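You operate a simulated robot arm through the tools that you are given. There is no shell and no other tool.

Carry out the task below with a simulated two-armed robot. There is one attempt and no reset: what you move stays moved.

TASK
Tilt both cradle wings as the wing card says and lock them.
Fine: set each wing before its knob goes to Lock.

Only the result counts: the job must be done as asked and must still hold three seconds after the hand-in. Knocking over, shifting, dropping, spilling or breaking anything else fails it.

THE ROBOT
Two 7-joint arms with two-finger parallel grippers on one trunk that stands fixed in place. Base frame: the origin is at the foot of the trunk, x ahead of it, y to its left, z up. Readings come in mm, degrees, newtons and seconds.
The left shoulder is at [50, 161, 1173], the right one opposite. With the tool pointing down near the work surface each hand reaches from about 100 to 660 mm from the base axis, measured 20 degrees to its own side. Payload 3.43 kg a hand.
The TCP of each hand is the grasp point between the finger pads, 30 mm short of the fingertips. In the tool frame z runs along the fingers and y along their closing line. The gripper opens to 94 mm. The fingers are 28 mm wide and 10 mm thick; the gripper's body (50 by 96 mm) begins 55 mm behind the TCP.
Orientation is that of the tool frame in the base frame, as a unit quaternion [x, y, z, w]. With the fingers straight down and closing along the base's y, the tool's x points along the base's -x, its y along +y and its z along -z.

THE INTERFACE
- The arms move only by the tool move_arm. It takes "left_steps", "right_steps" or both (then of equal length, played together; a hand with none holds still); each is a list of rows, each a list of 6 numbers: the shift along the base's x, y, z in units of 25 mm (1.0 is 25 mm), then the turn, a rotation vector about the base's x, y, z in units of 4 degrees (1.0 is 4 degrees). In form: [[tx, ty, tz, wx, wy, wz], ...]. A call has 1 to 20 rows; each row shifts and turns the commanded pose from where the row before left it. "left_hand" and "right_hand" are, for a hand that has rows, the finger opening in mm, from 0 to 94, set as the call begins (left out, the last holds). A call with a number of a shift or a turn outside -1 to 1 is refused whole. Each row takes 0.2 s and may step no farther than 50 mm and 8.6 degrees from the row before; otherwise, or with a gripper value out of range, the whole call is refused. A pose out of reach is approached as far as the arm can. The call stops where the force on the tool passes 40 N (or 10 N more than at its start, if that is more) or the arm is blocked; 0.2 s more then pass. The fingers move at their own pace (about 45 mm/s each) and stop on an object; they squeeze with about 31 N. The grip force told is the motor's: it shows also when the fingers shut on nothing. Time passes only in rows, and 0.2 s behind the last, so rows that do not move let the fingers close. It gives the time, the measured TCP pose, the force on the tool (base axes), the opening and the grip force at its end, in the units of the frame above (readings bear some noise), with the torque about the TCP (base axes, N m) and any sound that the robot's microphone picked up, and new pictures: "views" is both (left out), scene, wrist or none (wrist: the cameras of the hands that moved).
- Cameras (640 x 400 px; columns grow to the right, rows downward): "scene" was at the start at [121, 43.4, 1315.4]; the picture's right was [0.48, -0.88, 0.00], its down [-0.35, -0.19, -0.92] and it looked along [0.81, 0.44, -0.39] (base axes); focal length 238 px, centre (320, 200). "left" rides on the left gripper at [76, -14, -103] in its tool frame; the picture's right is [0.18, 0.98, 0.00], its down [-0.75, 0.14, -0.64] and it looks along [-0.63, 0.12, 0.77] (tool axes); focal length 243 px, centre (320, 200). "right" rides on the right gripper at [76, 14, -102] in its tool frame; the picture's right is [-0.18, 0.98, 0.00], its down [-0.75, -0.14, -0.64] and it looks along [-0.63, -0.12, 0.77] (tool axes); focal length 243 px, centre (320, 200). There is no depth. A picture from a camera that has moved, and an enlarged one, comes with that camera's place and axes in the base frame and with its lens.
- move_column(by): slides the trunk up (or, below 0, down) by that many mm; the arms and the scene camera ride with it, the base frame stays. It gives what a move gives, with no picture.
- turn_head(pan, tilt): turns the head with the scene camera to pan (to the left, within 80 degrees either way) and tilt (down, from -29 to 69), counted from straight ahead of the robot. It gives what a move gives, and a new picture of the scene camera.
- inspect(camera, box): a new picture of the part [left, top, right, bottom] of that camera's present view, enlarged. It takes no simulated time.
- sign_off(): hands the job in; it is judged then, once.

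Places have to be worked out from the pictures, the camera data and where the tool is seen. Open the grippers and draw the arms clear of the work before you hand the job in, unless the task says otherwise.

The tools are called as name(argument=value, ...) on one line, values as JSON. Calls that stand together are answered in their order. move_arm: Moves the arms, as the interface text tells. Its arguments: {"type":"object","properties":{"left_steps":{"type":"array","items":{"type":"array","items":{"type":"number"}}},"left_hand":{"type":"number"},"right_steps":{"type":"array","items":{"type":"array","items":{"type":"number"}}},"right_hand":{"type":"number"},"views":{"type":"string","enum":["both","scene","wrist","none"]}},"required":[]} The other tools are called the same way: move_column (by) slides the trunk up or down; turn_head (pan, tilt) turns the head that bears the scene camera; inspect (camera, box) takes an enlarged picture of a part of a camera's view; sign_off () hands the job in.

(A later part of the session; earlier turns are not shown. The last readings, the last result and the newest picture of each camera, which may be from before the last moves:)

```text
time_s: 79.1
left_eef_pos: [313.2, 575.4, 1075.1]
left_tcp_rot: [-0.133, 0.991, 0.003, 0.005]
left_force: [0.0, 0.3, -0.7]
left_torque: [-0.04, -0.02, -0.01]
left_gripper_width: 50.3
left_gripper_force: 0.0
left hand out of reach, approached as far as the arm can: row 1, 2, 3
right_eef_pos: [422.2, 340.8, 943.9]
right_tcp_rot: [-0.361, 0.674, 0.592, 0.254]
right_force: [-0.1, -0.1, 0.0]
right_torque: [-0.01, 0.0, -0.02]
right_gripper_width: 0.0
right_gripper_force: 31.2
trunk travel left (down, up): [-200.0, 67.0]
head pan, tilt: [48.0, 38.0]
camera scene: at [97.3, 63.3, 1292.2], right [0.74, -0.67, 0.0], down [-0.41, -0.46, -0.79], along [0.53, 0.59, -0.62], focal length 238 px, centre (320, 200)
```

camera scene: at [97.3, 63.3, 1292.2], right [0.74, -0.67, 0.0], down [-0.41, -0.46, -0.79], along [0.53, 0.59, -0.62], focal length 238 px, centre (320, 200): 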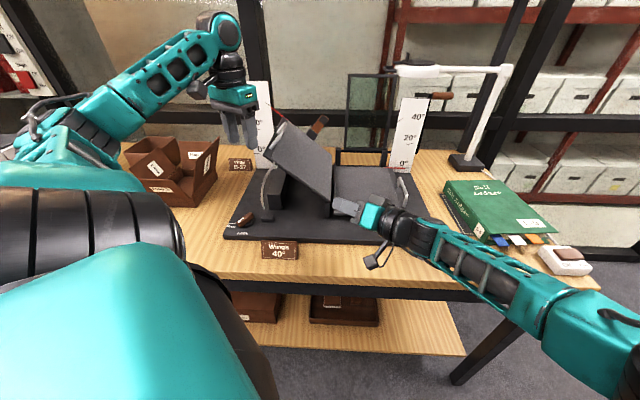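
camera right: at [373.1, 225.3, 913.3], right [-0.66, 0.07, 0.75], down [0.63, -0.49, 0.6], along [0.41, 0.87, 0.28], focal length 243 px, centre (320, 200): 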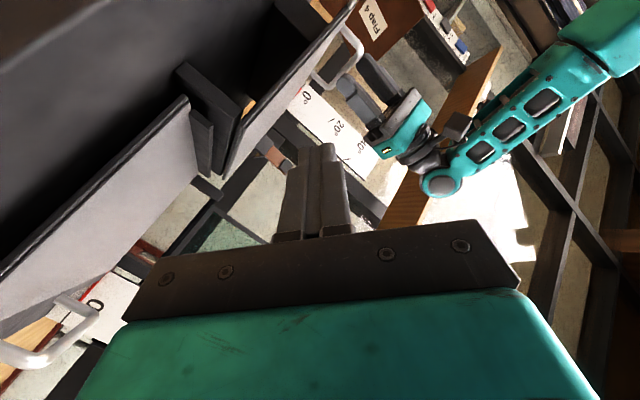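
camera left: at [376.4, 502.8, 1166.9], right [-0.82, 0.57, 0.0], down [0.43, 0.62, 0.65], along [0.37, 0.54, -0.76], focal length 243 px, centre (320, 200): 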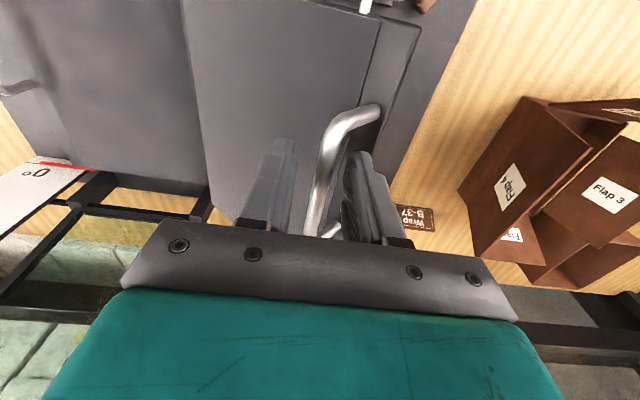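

At this height the reach limit holds x back; it relaxes lower. The hand is outboard of the wing edge, so I narrow the fingers and keep moving outward while descending.

move_arm(left_steps=[[-0.45, -0.02, -0.35, 0, 0, 0], [-0.45, -0.05, -0.45, 0, 0, 0], [-0.45, -0.05, -0.6, 0, 0, 0], [-0.5, -0.05, -0.7, 0, 0, 0], [0, 0, 0, 0, 0, 0]], left_hand=36, views="scene")

```text
time_s: 80.3
left_eef_pos: [269.6, 570.3, 1021.5]
left_tcp_rot: [-0.133, 0.991, 0.003, 0.005]
left_force: [-0.1, 0.4, -0.4]
left_torque: [0.01, -0.03, -0.02]
left_gripper_width: 36.2
left_gripper_force: 0.0
right_eef_pos: [422.2, 340.1, 944.1]
right_tcp_rot: [-0.362, 0.674, 0.592, 0.254]
right_force: [0.0, -0.7, -0.4]
right_torque: [0.0, -0.03, -0.02]
right_gripper_width: 0.1
right_gripper_force: 31.2
trunk travel left (down, up): [-200.0, 67.0]
head pan, tilt: [48.0, 38.0]
camera scene: at [97.3, 63.4, 1292.2], right [0.74, -0.67, 0.0], down [-0.41, -0.46, -0.79], along [0.53, 0.59, -0.62], focal length 238 px, centre (320, 200)
```

scene: 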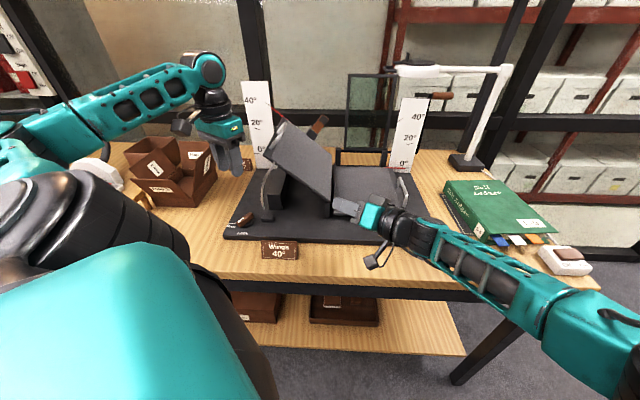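

Above the knob now. I descend to z≈890 and check the bar alignment.

move_arm(left_steps=[[-0.08, -0.08, -0.87, 0, 0, 0], [0, 0, -0.87, 0, 0, 0], [0, 0, -0.87, 0, 0, 0], [0, 0, -0.87, 0, 0, 0], [0, 0, -0.87, 0, 0, 0], [0, 0, -0.87, 0, 0, 0], [0, 0, 0, 0, 0, 0]])

inspect(camera="left", box=[220, 60, 420, 260])

inspect(camera="scene", box=[220, 80, 330, 250])

```text
time_s: 81.9
left_eef_pos: [265.0, 566.7, 894.0]
left_tcp_rot: [-0.133, 0.991, 0.003, 0.004]
left_force: [0.4, 0.3, -0.1]
left_torque: [0.01, 0.01, 0.03]
left_gripper_width: 36.0
left_gripper_force: 0.2
right_eef_pos: [421.8, 340.8, 946.5]
right_tcp_rot: [-0.362, 0.674, 0.592, 0.254]
right_force: [-0.1, 0.3, 0.5]
right_torque: [-0.01, -0.02, 0.03]
right_gripper_width: 0.0
right_gripper_force: 30.9
trunk travel left (down, up): [-200.0, 67.0]
head pan, tilt: [48.0, 38.0]
camera scene: at [97.4, 63.3, 1292.2], right [0.74, -0.67, 0.0], down [-0.41, -0.46, -0.79], along [0.53, 0.59, -0.62], focal length 238 px, centre (320, 200)
camera left: at [195.3, 532.4, 995.3], right [-0.44, 0.9, 0.0], down [0.68, 0.33, 0.65], along [0.58, 0.29, -0.76], focal length 243 px, centre (320, 200)
```

scene: 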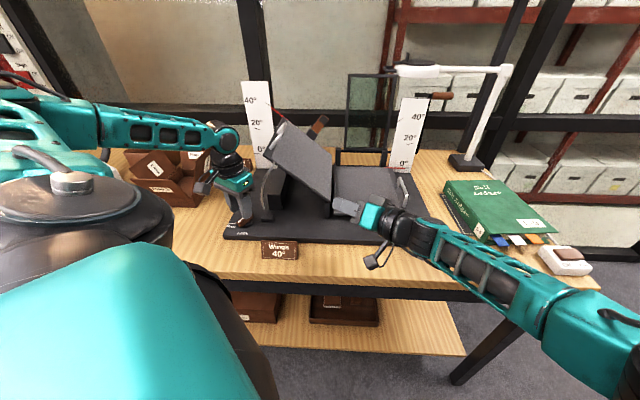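
left: 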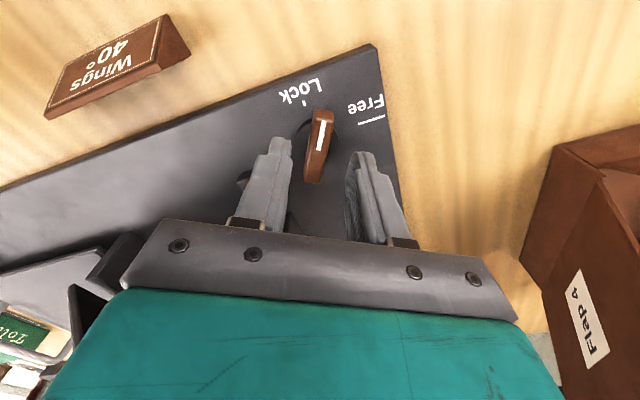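

```text
2.00 times, centred on (320, 160) of left
camera zoom: at [195.3, 532.4, 995.3], right [-0.44, 0.9, 0.0], down [0.68, 0.33, 0.65], along [0.58, 0.29, -0.76], focal length 485 px, centre (320, 280)
```

zoom: 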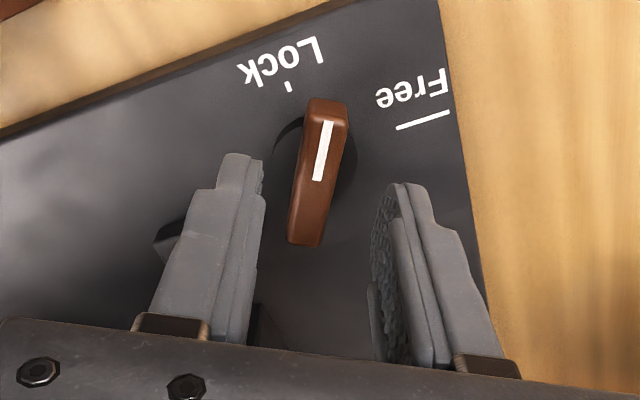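

```text
2.35 times, centred on (275, 165) of scene
camera zoom: at [97.4, 63.3, 1292.2], right [0.74, -0.67, 0.0], down [-0.41, -0.46, -0.79], along [0.53, 0.59, -0.62], focal length 561 px, centre (426, 282)
```

zoom: 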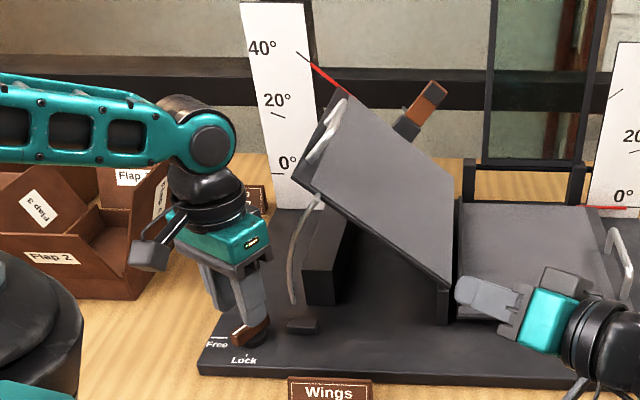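

The wing still reads 40° and the bar is centred. I lower to z≈862 and close on it.

move_arm(left_steps=[[0.06, 0, -0.64, 0, 0, 0], [0, 0, -0.64, 0, 0, 0], [0, 0, 0, 0, 0, 0]], views="none")

move_arm(left_steps=[[0, 0, 0, 0, 0, 0], [0, 0, 0, 0, 0, 0], [0, 0, 0, 0, 0, 0]], left_hand=0, views="none")

move_arm(left_steps=[[0, 0, 0, 0, 0, 1], [0, 0, 0, 0, 0, 1], [0, 0, 0, 0, 0, 1], [0, 0, 0, 0, 0, 1], [0, 0, 0, 0, 0, 1], [0, 0, 0, 0, 0, 1], [0, 0, 0, 0, 0, 0]])

```text
time_s: 82.7
left_eef_pos: [266.2, 567.0, 859.7]
left_tcp_rot: [-0.133, 0.991, 0.003, 0.005]
left_force: [0.2, 0.5, -0.2]
left_torque: [0.0, -0.04, -0.01]
left_gripper_width: 36.1
left_gripper_force: 0.0
right_eef_pos: [422.8, 340.8, 944.7]
right_tcp_rot: [-0.362, 0.674, 0.592, 0.253]
right_force: [-0.2, 0.9, -1.3]
right_torque: [-0.02, 0.01, -0.01]
right_gripper_width: 0.0
right_gripper_force: 31.2
trunk travel left (down, up): [-200.0, 67.0]
head pan, tilt: [48.0, 38.0]
```

```text
time_s: 83.5
left_eef_pos: [265.9, 567.6, 859.2]
left_tcp_rot: [-0.133, 0.991, 0.002, 0.005]
left_force: [1.2, -4.0, -1.5]
left_torque: [-0.38, -0.3, -0.03]
left_gripper_width: 14.1
left_gripper_force: 43.6
right_eef_pos: [422.3, 340.3, 944.8]
right_tcp_rot: [-0.362, 0.674, 0.592, 0.254]
right_force: [0.0, -0.4, 0.6]
right_torque: [0.0, 0.0, 0.02]
right_gripper_width: 0.3
right_gripper_force: 31.2
trunk travel left (down, up): [-200.0, 67.0]
head pan, tilt: [48.0, 38.0]
```

```text
time_s: 85.1
left_eef_pos: [266.7, 566.1, 859.1]
left_tcp_rot: [-0.337, 0.942, 0.004, 0.004]
left_force: [3.6, -22.7, -6.3]
left_torque: [0.07, -1.05, -0.1]
left_gripper_width: 13.8
left_gripper_force: 45.1
right_eef_pos: [422.7, 338.8, 944.9]
right_tcp_rot: [-0.361, 0.674, 0.592, 0.254]
right_force: [0.1, 0.0, -0.1]
right_torque: [-0.01, 0.01, 0.0]
right_gripper_width: 0.0
right_gripper_force: 31.4
trunk travel left (down, up): [-200.0, 67.0]
head pan, tilt: [48.0, 38.0]
camera scene: at [97.7, 61.8, 1292.2], right [0.74, -0.67, 0.0], down [-0.41, -0.46, -0.79], along [0.53, 0.59, -0.61], focal length 238 px, centre (320, 200)
camera left: at [217.7, 504.7, 962.3], right [-0.76, 0.64, 0.0], down [0.49, 0.58, 0.65], along [0.42, 0.5, -0.76], focal length 243 px, centre (320, 200)
```

scene: 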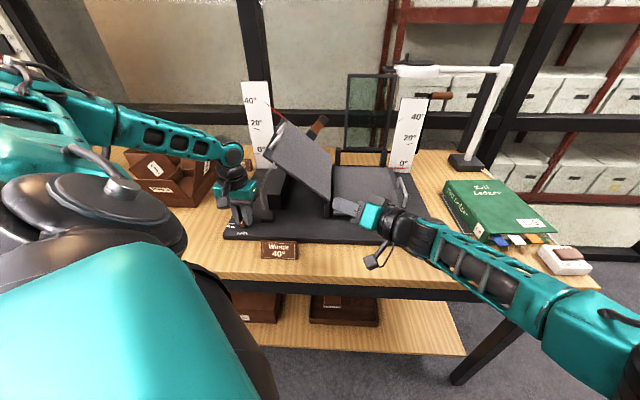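
left: 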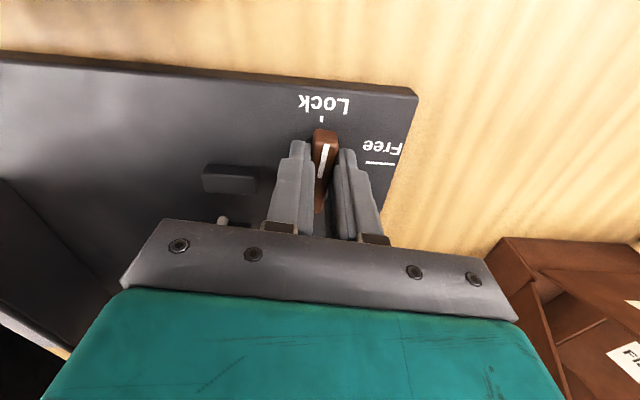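

The knob is at ~85° and the wing unchanged. I relieve the side load slightly and turn the last ~7° to the stop.

move_arm(left_steps=[[0, -0.06, 0.02, 0, 0, 0.6], [0, -0.02, 0, 0, 0, 0.7], [0, 0, 0, 0, 0, 0.6], [0, 0, 0, 0, 0, 0]])

inspect(camera="scene", box=[240, 80, 290, 130])

```text
time_s: 86.1
left_eef_pos: [268.7, 565.0, 859.3]
left_tcp_rot: [-0.397, 0.918, 0.005, 0.003]
left_force: [8.6, -11.6, -8.2]
left_torque: [-0.84, -0.11, -1.43]
left_gripper_width: 13.7
left_gripper_force: 44.7
right_eef_pos: [422.8, 338.9, 944.3]
right_tcp_rot: [-0.362, 0.674, 0.592, 0.254]
right_force: [-0.1, -0.1, 0.5]
right_torque: [-0.03, -0.01, 0.0]
right_gripper_width: 0.0
right_gripper_force: 31.5
trunk travel left (down, up): [-200.0, 67.0]
head pan, tilt: [48.0, 38.0]
camera scene: at [98.4, 63.1, 1292.1], right [0.74, -0.67, 0.0], down [-0.41, -0.46, -0.79], along [0.53, 0.59, -0.62], focal length 238 px, centre (320, 200)
camera left: at [226.6, 497.8, 962.2], right [-0.84, 0.54, 0.0], down [0.41, 0.64, 0.65], along [0.35, 0.55, -0.76], focal length 243 px, centre (320, 200)
```

scene: 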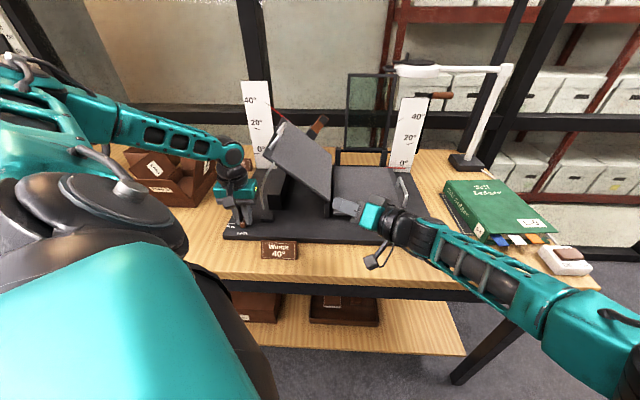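
left: 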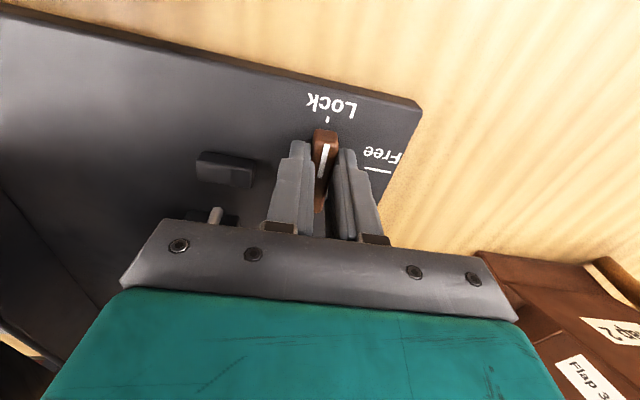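

```text
8.00 times, centred on (265, 105) of scene
camera zoom: at [98.4, 63.1, 1292.1], right [0.74, -0.67, 0.0], down [-0.41, -0.46, -0.79], along [0.53, 0.59, -0.62], focal length 1907 px, centre (760, 960)
```

zoom: 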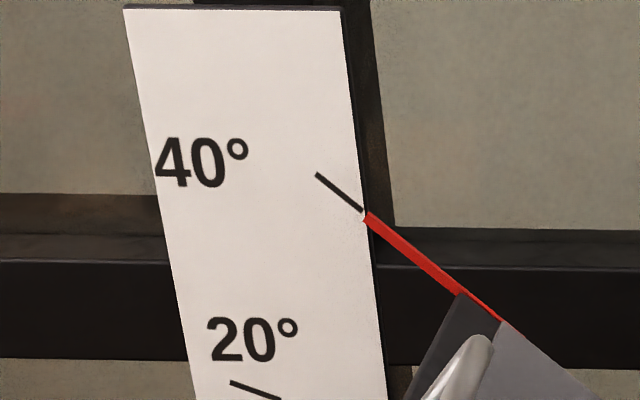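

The knob is at its Lock stop (torque rise) and the pointer sits on 40°. I release, climb out along the path I came, and retract the right arm from in front of the right wing.

move_arm(left_steps=[[0, 0, 0, 0, 0, 0], [0, 0, 0, 0, 0, 0], [0, 0, 0.926, 0, 0, 0], [0, 0, 0.926, 0, 0, 0], [0, 0, 0.926, 0, 0, 0], [0, 0, 0.926, 0, 0, 0], [0, 0, 0.926, 0, 0, 0], [0, 0, 0.926, 0, 0, 0], [0, 0, 0.926, 0, 0, 0], [0.58, 0.07, 0.72, 0, 0, 0], [0.58, 0.07, 0.72, 0, 0, 0], [0.58, 0.07, 0.72, 0, 0, 0], [0.4, 0.05, 0.9, 0, 0, 0], [0.4, 0.05, 0.9, 0, 0, 0], [0.2, 0, 0.8, 0, 0, 0], [0.2, 0, 0.8, 0, 0, 0]], right_steps=[[0, -0.97, 0.33, 0, 0, 0], [0, -0.97, 0.33, 0, 0, 0], [0, -0.97, 0.33, 0, 0, 0], [0, -0.97, 0.33, 0, 0, 0], [0, -0.97, 0.33, 0, 0, 0], [0, -0.97, 0.33, 0, 0, 0], [0, -0.97, 0.33, 0, 0, 0], [0, -0.97, 0.33, 0, 0, 0], [0, -0.97, 0.33, 0, 0, 0], [0, -0.97, 0.33, 0, 0, 0], [0, -0.97, 0.33, 0, 0, 0], [0, -0.97, 0.33, 0, 0, 0], [0, 0, 0, 0, 0, 0], [0, 0, 0, 0, 0, 0], [0, 0, 0, 0, 0, 0], [0, 0, 0, 0, 0, 0]], left_hand=34)

inspect(camera="scene", box=[220, 80, 440, 260])

```text
time_s: 89.5
left_eef_pos: [340.4, 572.4, 1161.5]
left_tcp_rot: [-0.398, 0.917, 0.004, 0.003]
left_force: [0.5, 0.8, 0.0]
left_torque: [0.0, -0.03, 0.02]
left_gripper_width: 34.1
left_gripper_force: 0.0
right_eef_pos: [421.9, 49.3, 1044.7]
right_tcp_rot: [-0.361, 0.674, 0.592, 0.254]
right_force: [-0.5, 0.1, -1.1]
right_torque: [0.03, 0.01, -0.03]
right_gripper_width: 0.2
right_gripper_force: 30.8
trunk travel left (down, up): [-200.0, 67.0]
head pan, tilt: [48.0, 38.0]
camera scene: at [97.4, 63.2, 1292.2], right [0.74, -0.67, 0.0], down [-0.41, -0.46, -0.79], along [0.53, 0.59, -0.62], focal length 238 px, centre (320, 200)
camera right: at [373.2, -65.7, 1012.9], right [-0.66, 0.07, 0.75], down [0.63, -0.49, 0.6], along [0.41, 0.87, 0.28], focal length 243 px, centre (320, 200)
camera left: at [299.6, 505.8, 1264.6], right [-0.84, 0.54, 0.0], down [0.41, 0.64, 0.65], along [0.35, 0.55, -0.76], focal length 243 px, centre (320, 200)
```

scene: 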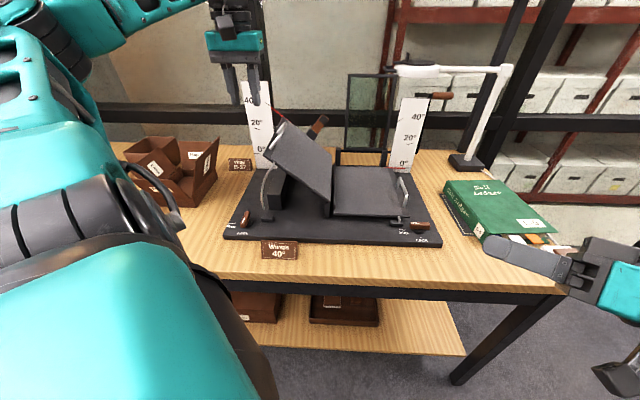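
right: 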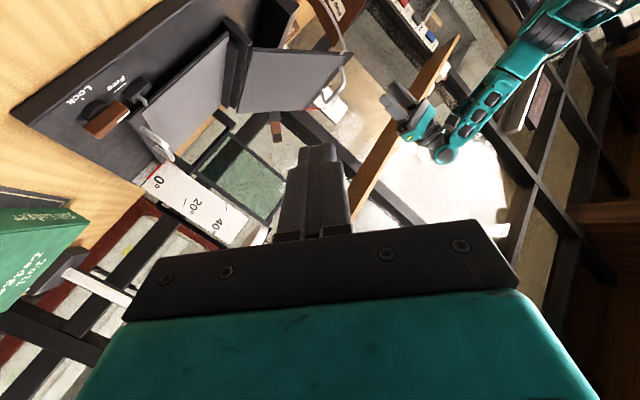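
left: 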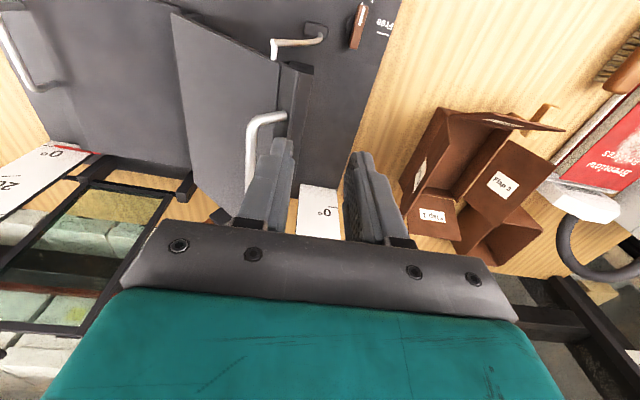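

```text
2.22 times, centred on (330, 170) of scene
camera zoom: at [97.4, 63.2, 1292.2], right [0.74, -0.67, 0.0], down [-0.41, -0.46, -0.79], along [0.53, 0.59, -0.62], focal length 530 px, centre (298, 267)
```

zoom: 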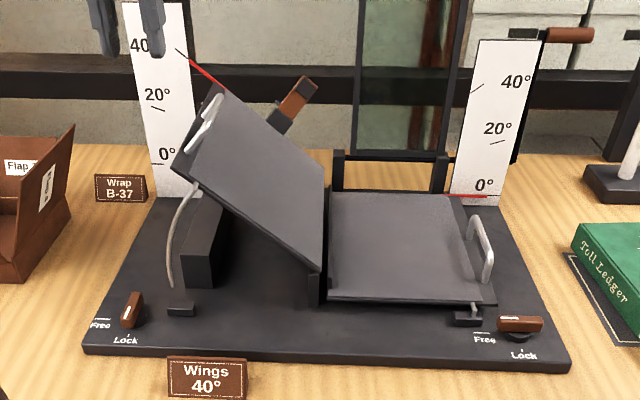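

The left wing is locked at 40°. Now the right wing: I carry the left hand over the wings at z≈1160 toward the right handle, tilting the fingers 25° forward for reach, descending only after passing the left wing.

move_arm(left_steps=[[0.945, -0.815, 0, 0.338, -0.342, -0.04], [0.945, -0.815, 0, 0.338, -0.342, -0.04], [0.945, -0.815, 0, 0.338, -0.342, -0.04], [0.945, -0.815, 0, 0.338, -0.342, -0.04], [0.945, -0.815, 0, 0.338, -0.342, -0.04], [0.945, -0.815, 0, 0.338, -0.342, -0.04], [0.945, -0.815, 0, 0.338, -0.342, -0.04], [0.945, -0.815, 0, 0.338, -0.342, -0.04], [0.945, -0.815, -0.9, 0.338, -0.342, -0.04], [0.945, -0.815, -0.9, 0.338, -0.342, -0.04], [0.945, -0.815, -0.9, 0.338, -0.342, -0.04], [0.945, -0.815, -0.9, 0.338, -0.342, -0.04], [0.945, -0.815, -0.9, 0.338, -0.342, -0.04], [0, 0, 0, 0, 0, 0]], left_hand=60)

inspect(camera="left", box=[200, 0, 440, 240])

```text
time_s: 92.5
left_eef_pos: [622.1, 319.8, 1050.6]
left_tcp_rot: [-0.373, 0.901, 0.082, 0.207]
left_force: [0.1, -0.2, 0.6]
left_torque: [0.03, 0.0, 0.01]
left_gripper_width: 60.1
left_gripper_force: 0.1
left hand out of reach, approached as far as the arm can: row 13
right_eef_pos: [422.7, 50.4, 1043.5]
right_tcp_rot: [-0.362, 0.674, 0.592, 0.253]
right_force: [-0.8, -0.5, 0.1]
right_torque: [-0.01, -0.01, -0.03]
right_gripper_width: 0.2
right_gripper_force: 30.6
trunk travel left (down, up): [-200.0, 67.0]
head pan, tilt: [48.0, 38.0]
camera scene: at [97.5, 63.4, 1292.2], right [0.74, -0.67, 0.0], down [-0.41, -0.46, -0.79], along [0.53, 0.59, -0.62], focal length 238 px, centre (320, 200)
camera left: at [552.0, 228.9, 1111.3], right [-0.81, 0.58, -0.09], down [0.18, 0.39, 0.9], along [0.56, 0.72, -0.42], focal length 243 px, centre (320, 200)
```

scene: 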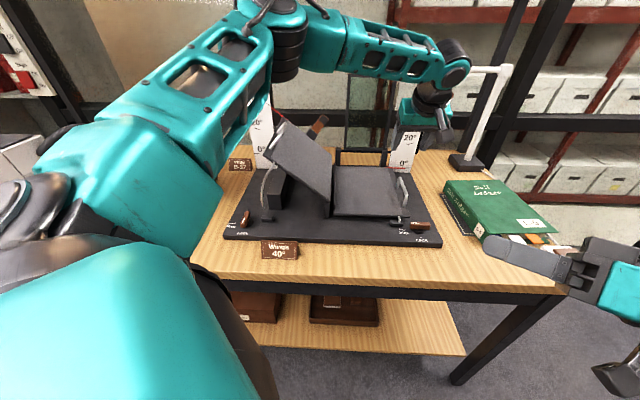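
left: 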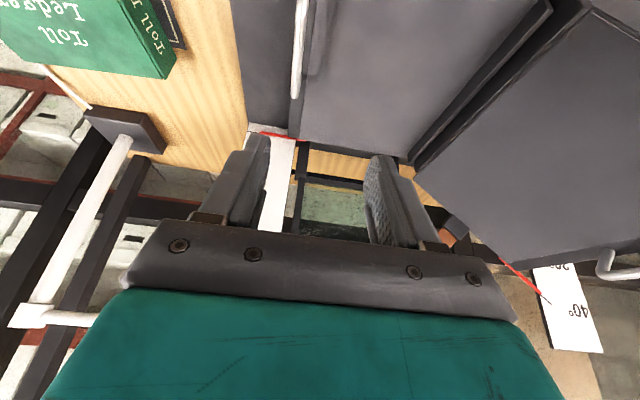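

```text
1.67 times, centred on (320, 120) of left
camera zoom: at [552.0, 228.9, 1111.3], right [-0.81, 0.58, -0.09], down [0.18, 0.39, 0.9], along [0.56, 0.72, -0.42], focal length 404 px, centre (320, 333)
```

zoom: 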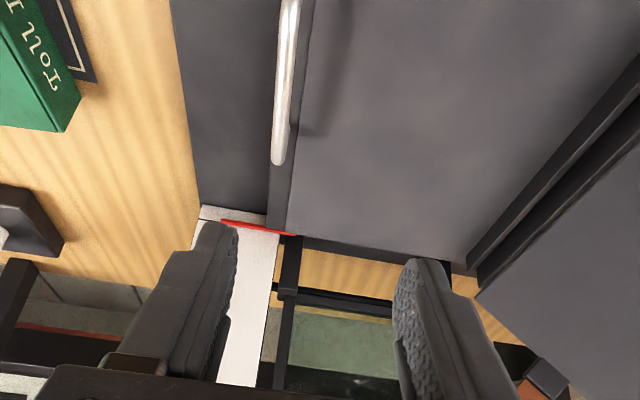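

The hand is near the right handle (bar line at u≈452, far end visible). I move outward and down toward z≈960.

move_arm(left_steps=[[0.1, -0.1, -0.8, 0, 0, 0], [0.25, -0.2, -0.9, 0, 0, 0], [0.25, -0.25, -0.9, 0, 0, 0], [0.25, -0.25, -0.9, 0, 0, 0], [0, 0, 0, 0, 0, 0]])

inspect(camera="left", box=[200, 0, 440, 240])

```text
time_s: 93.7
left_eef_pos: [600.3, 318.7, 982.3]
left_tcp_rot: [-0.372, 0.901, 0.081, 0.206]
left_force: [-0.6, -0.3, 0.0]
left_torque: [0.01, -0.01, -0.02]
left_gripper_width: 60.0
left_gripper_force: 0.1
left hand out of reach, approached as far as the arm can: row 1, 2, 3, 4
right_eef_pos: [422.8, 49.5, 1043.9]
right_tcp_rot: [-0.362, 0.674, 0.592, 0.253]
right_force: [0.6, -0.1, -0.7]
right_torque: [-0.02, 0.01, -0.01]
right_gripper_width: 0.0
right_gripper_force: 31.1
trunk travel left (down, up): [-200.0, 67.0]
head pan, tilt: [48.0, 38.0]
camera scene: at [97.3, 63.3, 1292.2], right [0.74, -0.67, 0.0], down [-0.41, -0.46, -0.79], along [0.53, 0.59, -0.62], focal length 238 px, centre (320, 200)
camera left: at [530.5, 229.0, 1042.2], right [-0.81, 0.58, -0.09], down [0.18, 0.39, 0.9], along [0.56, 0.72, -0.42], focal length 243 px, centre (320, 200)
```

scene: 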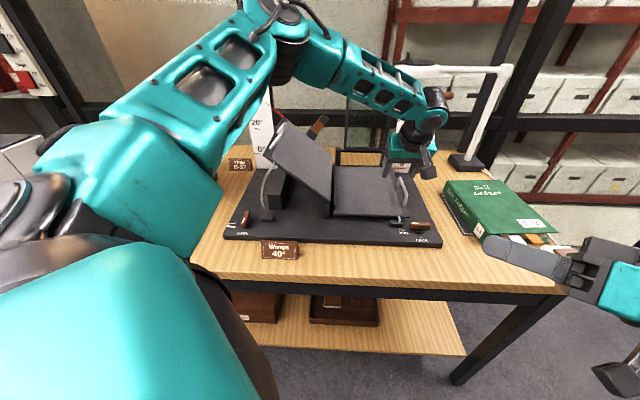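
left: 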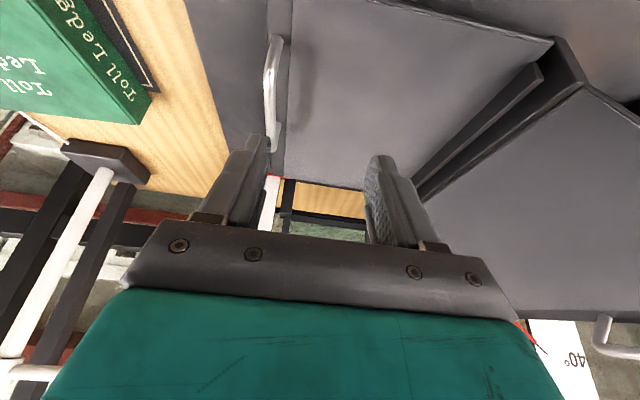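

```text
1.67 times, centred on (320, 120) of left
camera zoom: at [530.5, 229.0, 1042.2], right [-0.81, 0.58, -0.09], down [0.18, 0.39, 0.9], along [0.56, 0.72, -0.42], focal length 404 px, centre (320, 333)
```

zoom: 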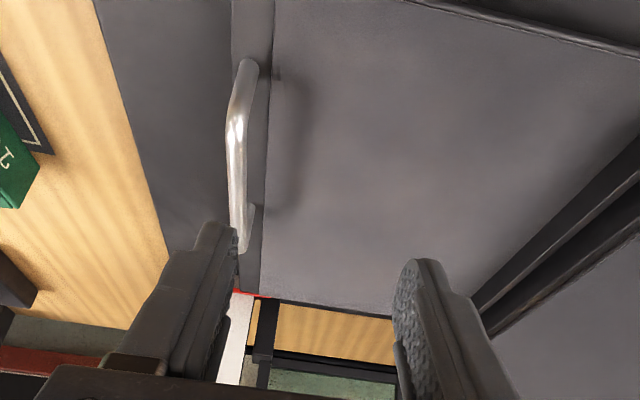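

Reach runs out at this height; the limit grows when the target is nearer shoulder height. I'll raise both hands, then lower the trunk so the shoulders sit closer to the handle's level.

move_arm(left_steps=[[-0.1, 0, 1, 0, 0, 0], [-0.1, 0, 1, 0, 0, 0], [0, 0, 1, 0, 0, 0], [0, 0, 1, 0, 0, 0], [0, 0, 1, 0, 0, 0], [0, 0, 1, 0, 0, 0], [0, 0, 1, 0, 0, 0]], right_steps=[[0, -0.3, 0.8, 0, 0, 0], [0, -0.3, 0.8, 0, 0, 0], [0, -0.3, 0.8, 0, 0, 0], [0, -0.3, 0.8, 0, 0, 0], [0, -0.3, 0.8, 0, 0, 0], [0, -0.3, 0.8, 0, 0, 0], [0, -0.3, 0.8, 0, 0, 0]], views="scene")

move_column(by=-150)

turn_head(pan=40, tilt=25)

```text
time_s: 95.3
left_eef_pos: [596.0, 320.2, 1158.7]
left_tcp_rot: [-0.372, 0.901, 0.083, 0.205]
left_force: [0.9, 0.0, -0.1]
left_torque: [-0.05, 0.01, 0.01]
left_gripper_width: 60.2
left_gripper_force: 0.1
right_eef_pos: [422.2, -3.1, 1184.8]
right_tcp_rot: [-0.362, 0.674, 0.591, 0.254]
right_force: [1.0, -0.7, -0.9]
right_torque: [-0.01, -0.01, -0.03]
right_gripper_width: 0.2
right_gripper_force: 31.2
trunk travel left (down, up): [-200.0, 67.0]
head pan, tilt: [48.0, 38.0]
camera scene: at [97.0, 63.3, 1292.2], right [0.74, -0.67, 0.0], down [-0.41, -0.46, -0.79], along [0.53, 0.59, -0.62], focal length 238 px, centre (320, 200)
```

scene: 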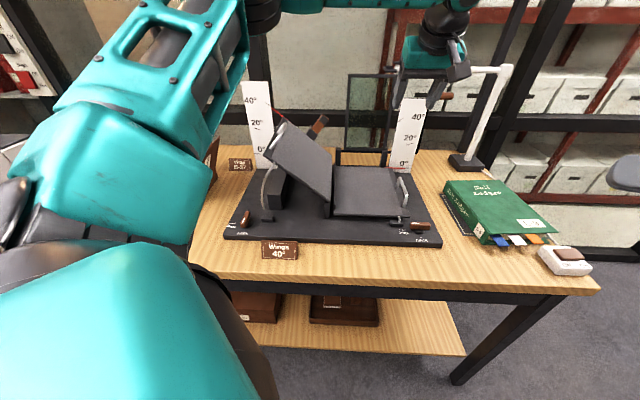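

```text
time_s: 97.0
left_eef_pos: [595.3, 320.5, 1007.8]
left_tcp_rot: [-0.373, 0.901, 0.082, 0.205]
left_force: [-0.1, -0.1, -0.3]
left_torque: [0.01, 0.03, 0.01]
left_gripper_width: 60.0
left_gripper_force: 0.0
right_eef_pos: [421.9, -1.9, 1034.4]
right_tcp_rot: [-0.362, 0.674, 0.592, 0.254]
right_force: [0.9, -0.7, 0.7]
right_torque: [0.0, -0.02, 0.0]
right_gripper_width: 0.0
right_gripper_force: 30.9
trunk travel left (down, up): [-50.0, 217.0]
head pan, tilt: [48.0, 38.0]
```

```text
time_s: 97.8
left_eef_pos: [595.8, 319.0, 1007.5]
left_tcp_rot: [-0.373, 0.901, 0.083, 0.206]
left_force: [-0.1, 0.1, 0.5]
left_torque: [-0.01, 0.0, 0.01]
left_gripper_width: 60.2
left_gripper_force: 0.0
right_eef_pos: [422.0, -2.8, 1034.7]
right_tcp_rot: [-0.363, 0.673, 0.593, 0.253]
right_force: [0.3, 0.6, -0.1]
right_torque: [0.03, 0.02, 0.02]
right_gripper_width: 0.0
right_gripper_force: 30.3
trunk travel left (down, up): [-50.0, 217.0]
head pan, tilt: [40.0, 25.0]
camera scene: at [110.2, 58.4, 1162.5], right [0.64, -0.77, 0.0], down [-0.32, -0.27, -0.91], along [0.69, 0.58, -0.42], focal length 238 px, centre (320, 200)
```

scene: 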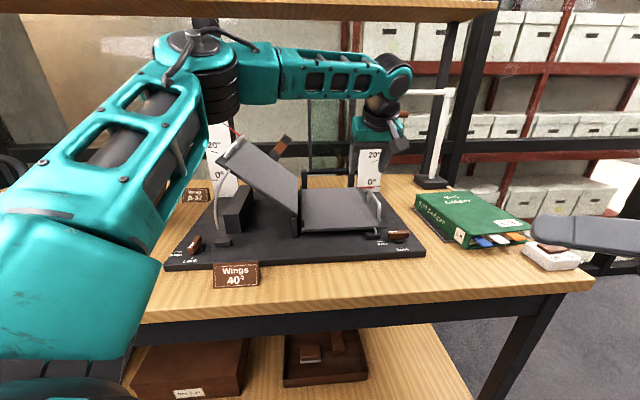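

The trunk is 150 mm lower and nothing touched. I tilt a further 10° and move over the right handle bar.

move_arm(left_steps=[[0.5, -0.16, -0.4, 0.58, -0.59, 0], [0.5, -0.16, -0.5, 0.58, -0.59, 0], [0.5, -0.16, -0.6, 0.58, -0.59, 0], [0.5, -0.16, -0.6, 0, 0, 0], [0, 0, 0, 0, 0, 0]])

inspect(camera="left", box=[200, 0, 440, 240])

```text
time_s: 99.0
left_eef_pos: [632.2, 311.9, 955.3]
left_tcp_rot: [-0.363, 0.881, 0.113, 0.283]
left_force: [-0.5, 0.0, -0.6]
left_torque: [0.03, 0.01, 0.03]
left_gripper_width: 59.9
left_gripper_force: 0.0
left hand out of reach, approached as far as the arm can: row 4
right_eef_pos: [422.2, -2.3, 1033.7]
right_tcp_rot: [-0.363, 0.674, 0.592, 0.254]
right_force: [0.5, -0.7, 0.0]
right_torque: [0.03, -0.02, -0.01]
right_gripper_width: 0.0
right_gripper_force: 31.2
trunk travel left (down, up): [-50.0, 217.0]
head pan, tilt: [40.0, 25.0]
camera scene: at [110.2, 58.4, 1162.5], right [0.64, -0.77, 0.0], down [-0.32, -0.27, -0.91], along [0.69, 0.58, -0.42], focal length 238 px, centre (320, 200)
camera left: at [556.3, 215.8, 995.1], right [-0.8, 0.59, -0.11], down [0.07, 0.27, 0.96], along [0.6, 0.76, -0.26], focal length 243 px, centre (320, 200)
```

scene: 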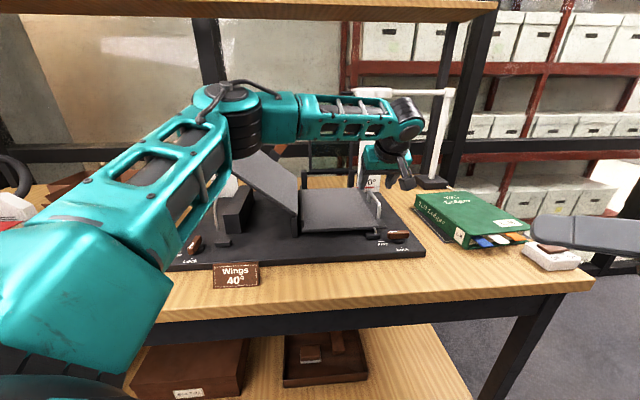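
left: 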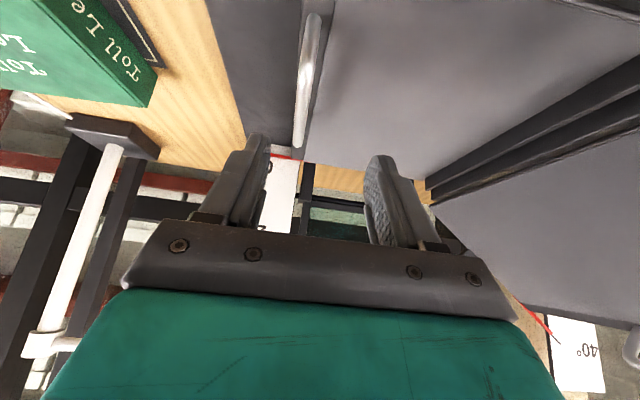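

```text
1.67 times, centred on (320, 120) of left
camera zoom: at [556.3, 215.8, 995.1], right [-0.8, 0.59, -0.11], down [0.07, 0.27, 0.96], along [0.6, 0.76, -0.26], focal length 404 px, centre (320, 333)
```

zoom: 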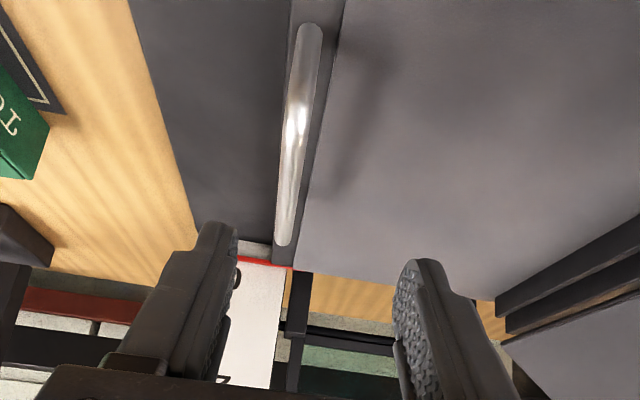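

The bar lies between the fingers' lines (u≈450). I lower the trunk another 45 mm to bring the hand just above it with more reach.

move_column(by=-45)

move_arm(left_steps=[[0.25, -0.25, 0, 0, 0, 0], [0.2, -0.2, 0, 0, 0, 0], [0, 0, 0, 0, 0, 0]])

inspect(camera="left", box=[200, 0, 440, 240])

inspect(camera="scene", box=[160, 60, 420, 280])

```text
time_s: 99.8
left_eef_pos: [632.2, 312.4, 910.1]
left_tcp_rot: [-0.363, 0.88, 0.113, 0.283]
left_force: [-0.6, -0.2, 0.3]
left_torque: [0.02, -0.02, 0.0]
left_gripper_width: 59.7
left_gripper_force: 0.1
right_eef_pos: [421.8, -2.2, 989.2]
right_tcp_rot: [-0.363, 0.673, 0.593, 0.252]
right_force: [0.2, -0.1, 1.3]
right_torque: [-0.02, 0.03, -0.01]
right_gripper_width: 0.0
right_gripper_force: 30.9
trunk travel left (down, up): [-5.0, 262.0]
head pan, tilt: [40.0, 25.0]
```

```text
time_s: 100.7
left_eef_pos: [631.3, 311.4, 910.6]
left_tcp_rot: [-0.363, 0.88, 0.114, 0.283]
left_force: [-0.3, -0.1, -0.5]
left_torque: [-0.01, -0.03, -0.03]
left_gripper_width: 59.8
left_gripper_force: 0.1
left hand out of reach, approached as far as the arm can: row 1, 2
right_eef_pos: [423.4, -1.5, 989.2]
right_tcp_rot: [-0.362, 0.674, 0.592, 0.253]
right_force: [-0.3, -1.1, 0.6]
right_torque: [-0.02, 0.0, -0.01]
right_gripper_width: 0.0
right_gripper_force: 31.0
trunk travel left (down, up): [-5.0, 262.0]
head pan, tilt: [40.0, 25.0]
camera scene: at [110.2, 58.4, 1117.5], right [0.64, -0.77, 0.0], down [-0.32, -0.27, -0.91], along [0.69, 0.58, -0.42], focal length 238 px, centre (320, 200)
camera left: at [556.2, 215.8, 950.4], right [-0.8, 0.59, -0.11], down [0.07, 0.27, 0.96], along [0.6, 0.76, -0.26], focal length 243 px, centre (320, 200)
```

scene: 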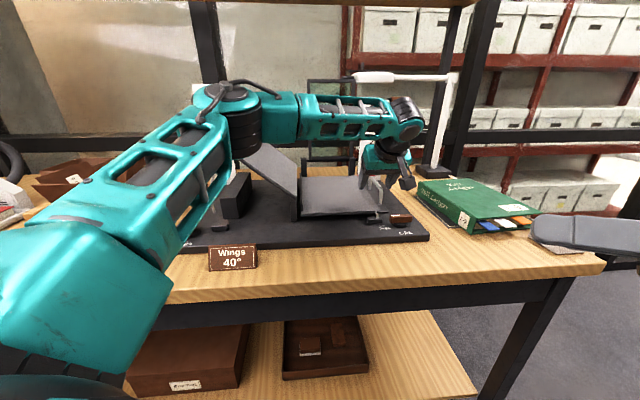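
left: 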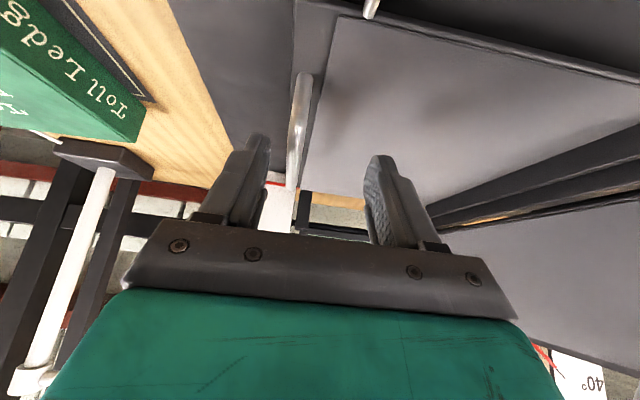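

```text
1.67 times, centred on (320, 120) of left
camera zoom: at [556.2, 215.8, 950.4], right [-0.8, 0.59, -0.11], down [0.07, 0.27, 0.96], along [0.6, 0.76, -0.26], focal length 404 px, centre (320, 333)
```

zoom: 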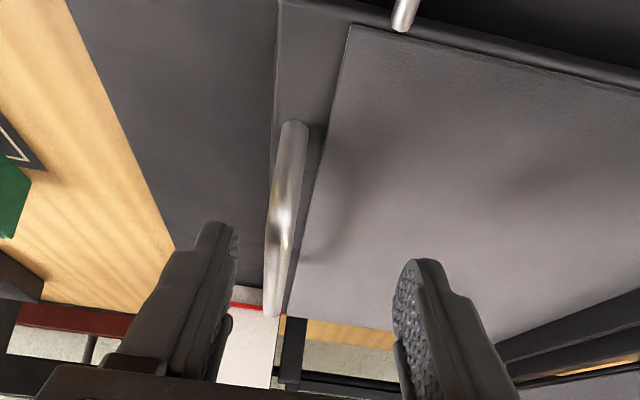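

```text
1.82 times, centred on (290, 170) of scene
camera zoom: at [110.2, 58.4, 1117.5], right [0.64, -0.77, 0.0], down [-0.32, -0.27, -0.91], along [0.69, 0.58, -0.42], focal length 433 px, centre (374, 254)
```

zoom: 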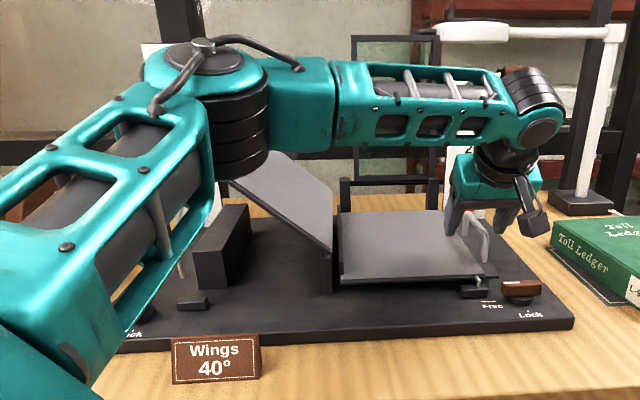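

The hand needs ~14 mm more outward reach. I also tilt it 15° so the fingers point outward (+u), which frees reach, then move outward and down.

move_arm(left_steps=[[0, 0, 0, -0.67, -0.66, 0], [0, 0, 0, -0.67, -0.66, 0], [0, 0, 0, -0.67, -0.66, 0], [0, 0, 0, -0.67, -0.66, 0], [0.2, -0.2, 0, 0, 0, 0], [0.2, -0.2, 0, 0, 0, 0], [0, 0, 0, 0, 0, 0]])

inspect(camera="left", box=[200, 0, 440, 240])

```text
time_s: 102.2
left_eef_pos: [642.3, 301.3, 910.6]
left_tcp_rot: [-0.397, 0.857, -0.004, 0.328]
left_force: [0.6, 0.0, -0.2]
left_torque: [-0.01, -0.01, -0.02]
left_gripper_width: 59.9
left_gripper_force: 0.0
right_eef_pos: [420.8, -1.6, 989.9]
right_tcp_rot: [-0.362, 0.673, 0.593, 0.253]
right_force: [-1.1, -0.1, -0.1]
right_torque: [0.0, -0.01, -0.02]
right_gripper_width: 0.0
right_gripper_force: 31.0
trunk travel left (down, up): [-5.0, 262.0]
head pan, tilt: [40.0, 25.0]
camera scene: at [110.2, 58.4, 1117.5], right [0.64, -0.77, 0.0], down [-0.32, -0.27, -0.91], along [0.69, 0.58, -0.42], focal length 238 px, centre (320, 200)
camera left: at [559.4, 212.9, 953.2], right [-0.75, 0.55, -0.37], down [-0.1, 0.45, 0.89], along [0.65, 0.71, -0.28], focal length 243 px, centre (320, 200)
```

scene: 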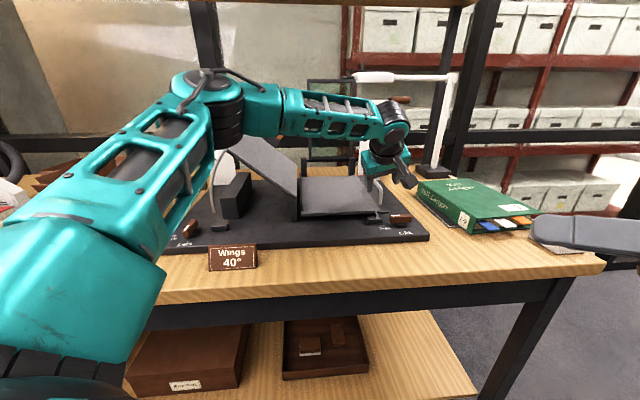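
left: 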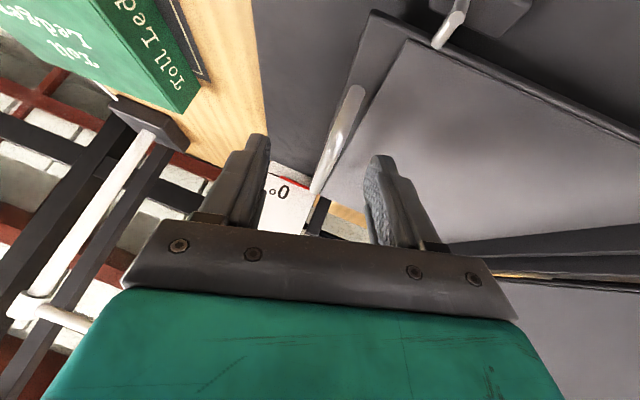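

```text
1.67 times, centred on (320, 120) of left
camera zoom: at [559.4, 212.9, 953.2], right [-0.75, 0.55, -0.37], down [-0.1, 0.45, 0.89], along [0.65, 0.71, -0.28], focal length 404 px, centre (320, 333)
```

zoom: 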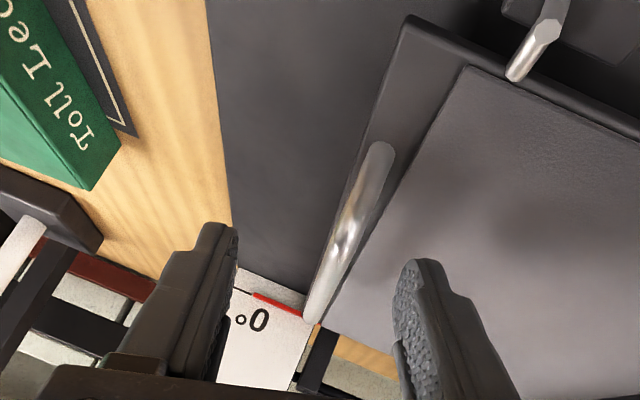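

The bar is now centred (u≈451 vs hand 449). I descend 26 mm to bring the bar to the grasp point.

move_arm(left_steps=[[0.04, -0.04, -0.5, 0, 0, 0], [0, 0, -0.54, 0, 0, 0], [0, 0, 0, 0, 0, 0]])

inspect(camera="left", box=[200, 0, 440, 240])

inspect(camera="scene", box=[290, 130, 430, 260])

```text
time_s: 103.0
left_eef_pos: [643.3, 301.9, 886.5]
left_tcp_rot: [-0.397, 0.857, -0.003, 0.329]
left_force: [-1.7, 0.8, 4.2]
left_torque: [0.15, 0.14, 0.04]
left_gripper_width: 60.2
left_gripper_force: 0.0
right_eef_pos: [421.2, -1.4, 989.1]
right_tcp_rot: [-0.363, 0.673, 0.592, 0.253]
right_force: [0.0, -0.1, -0.6]
right_torque: [0.0, 0.01, -0.01]
right_gripper_width: 0.0
right_gripper_force: 31.2
trunk travel left (down, up): [-5.0, 262.0]
head pan, tilt: [40.0, 25.0]
camera scene: at [109.7, 58.2, 1117.7], right [0.64, -0.77, 0.0], down [-0.32, -0.27, -0.91], along [0.69, 0.58, -0.42], focal length 238 px, centre (320, 200)
camera left: at [560.2, 212.5, 928.3], right [-0.75, 0.55, -0.37], down [-0.11, 0.45, 0.89], along [0.65, 0.71, -0.28], focal length 243 px, centre (320, 200)
```

scene: 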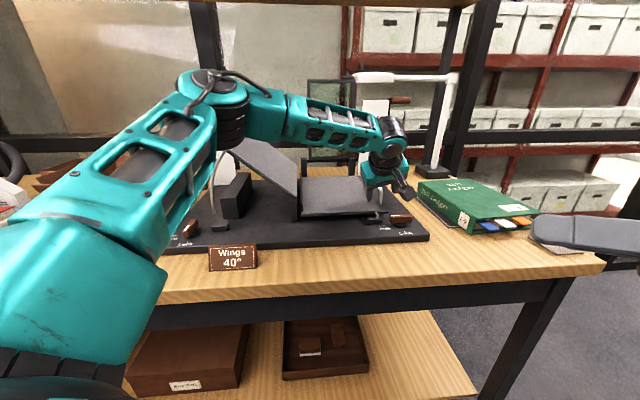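
left: 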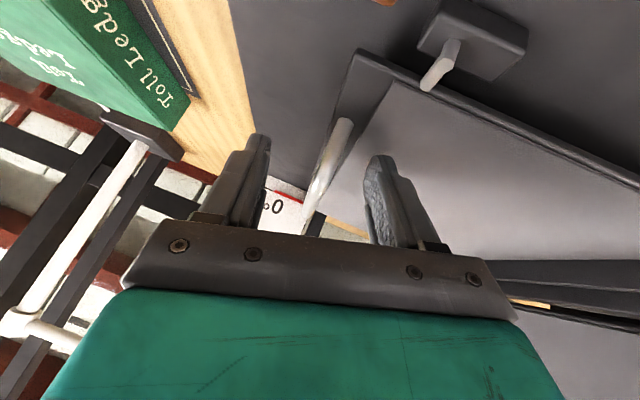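

```text
1.67 times, centred on (320, 120) of left
camera zoom: at [560.2, 212.5, 928.3], right [-0.75, 0.55, -0.37], down [-0.11, 0.45, 0.89], along [0.65, 0.71, -0.28], focal length 404 px, centre (320, 333)
```

zoom: 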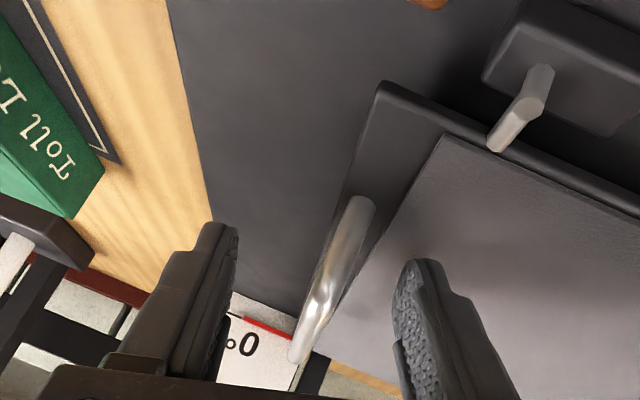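

```text
3.08 times, centred on (360, 195) of scene
camera zoom: at [109.7, 58.2, 1117.7], right [0.64, -0.77, 0.0], down [-0.32, -0.27, -0.91], along [0.69, 0.58, -0.42], focal length 734 px, centre (197, 215)
```

zoom: 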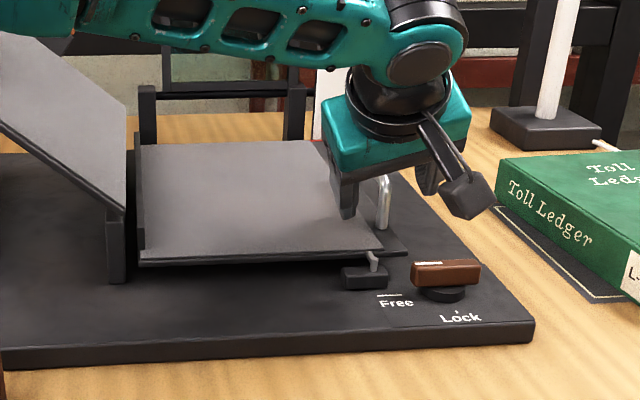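

A 4 N upward force shows the inner fingertip resting lightly on the wing plate. I raise 4 mm and close on the bar.

move_arm(left_steps=[[0, 0, 0.16, 0, 0, 0], [0, 0, 0, 0, 0, 0]], views="none")

move_arm(left_steps=[[0, 0, 0, 0, 0, 0], [0, 0, 0, 0, 0, 0], [0, 0, 0, 0, 0, 0], [0, 0, 0, 0, 0, 0]], left_hand=0)

inspect(camera="left", box=[200, 0, 440, 240])

```text
time_s: 103.7
left_eef_pos: [643.7, 301.6, 888.9]
left_tcp_rot: [-0.398, 0.857, -0.003, 0.327]
left_force: [-0.3, 0.2, -0.6]
left_torque: [0.02, -0.01, 0.02]
left_gripper_width: 60.0
left_gripper_force: 0.1
right_eef_pos: [422.3, -1.6, 989.4]
right_tcp_rot: [-0.363, 0.673, 0.592, 0.253]
right_force: [1.1, 0.6, -0.4]
right_torque: [-0.04, -0.05, -0.01]
right_gripper_width: 0.1
right_gripper_force: 30.8
trunk travel left (down, up): [-5.0, 262.0]
head pan, tilt: [40.0, 25.0]
```

```text
time_s: 104.7
left_eef_pos: [642.5, 304.1, 888.3]
left_tcp_rot: [-0.398, 0.857, 0.0, 0.327]
left_force: [-12.4, 14.5, -1.1]
left_torque: [0.71, 0.87, -0.33]
left_gripper_width: 14.9
left_gripper_force: 39.5
right_eef_pos: [421.5, -1.6, 989.7]
right_tcp_rot: [-0.363, 0.674, 0.591, 0.254]
right_force: [1.6, -0.4, 0.4]
right_torque: [0.0, -0.02, -0.02]
right_gripper_width: 0.1
right_gripper_force: 31.0
trunk travel left (down, up): [-5.0, 262.0]
head pan, tilt: [40.0, 25.0]
camera scene: at [109.3, 59.5, 1117.6], right [0.64, -0.77, 0.0], down [-0.32, -0.27, -0.91], along [0.69, 0.58, -0.42], focal length 238 px, centre (320, 200)
camera left: at [559.2, 215.5, 930.7], right [-0.76, 0.55, -0.36], down [-0.1, 0.44, 0.89], along [0.65, 0.71, -0.28], focal length 243 px, centre (320, 200)
```

scene: 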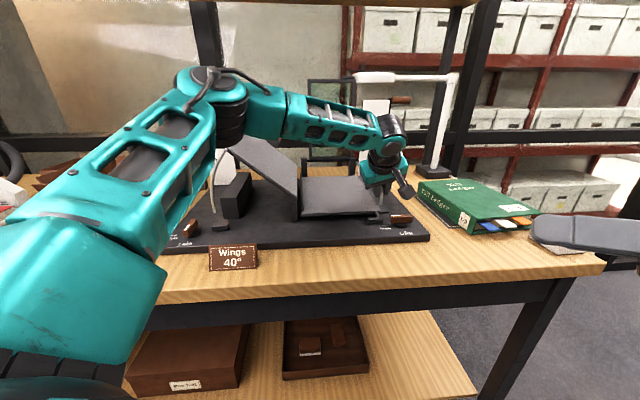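
left: 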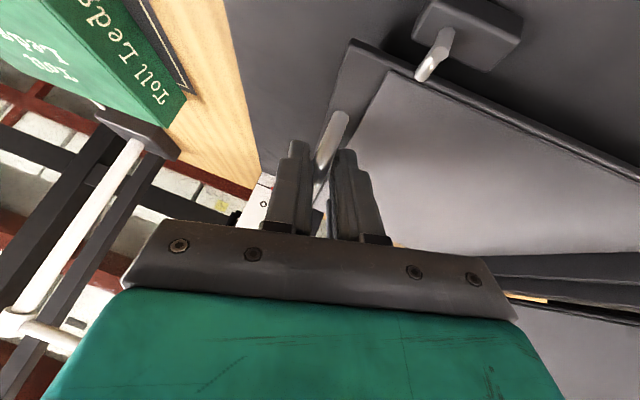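

```text
1.67 times, centred on (320, 120) of left
camera zoom: at [559.2, 215.5, 930.7], right [-0.76, 0.55, -0.36], down [-0.1, 0.44, 0.89], along [0.65, 0.71, -0.28], focal length 404 px, centre (320, 333)
```

zoom: 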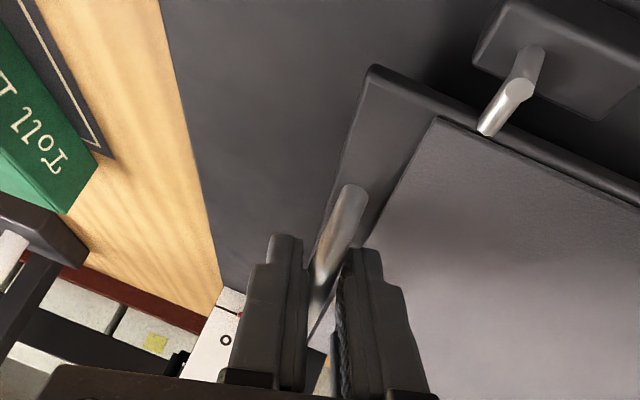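

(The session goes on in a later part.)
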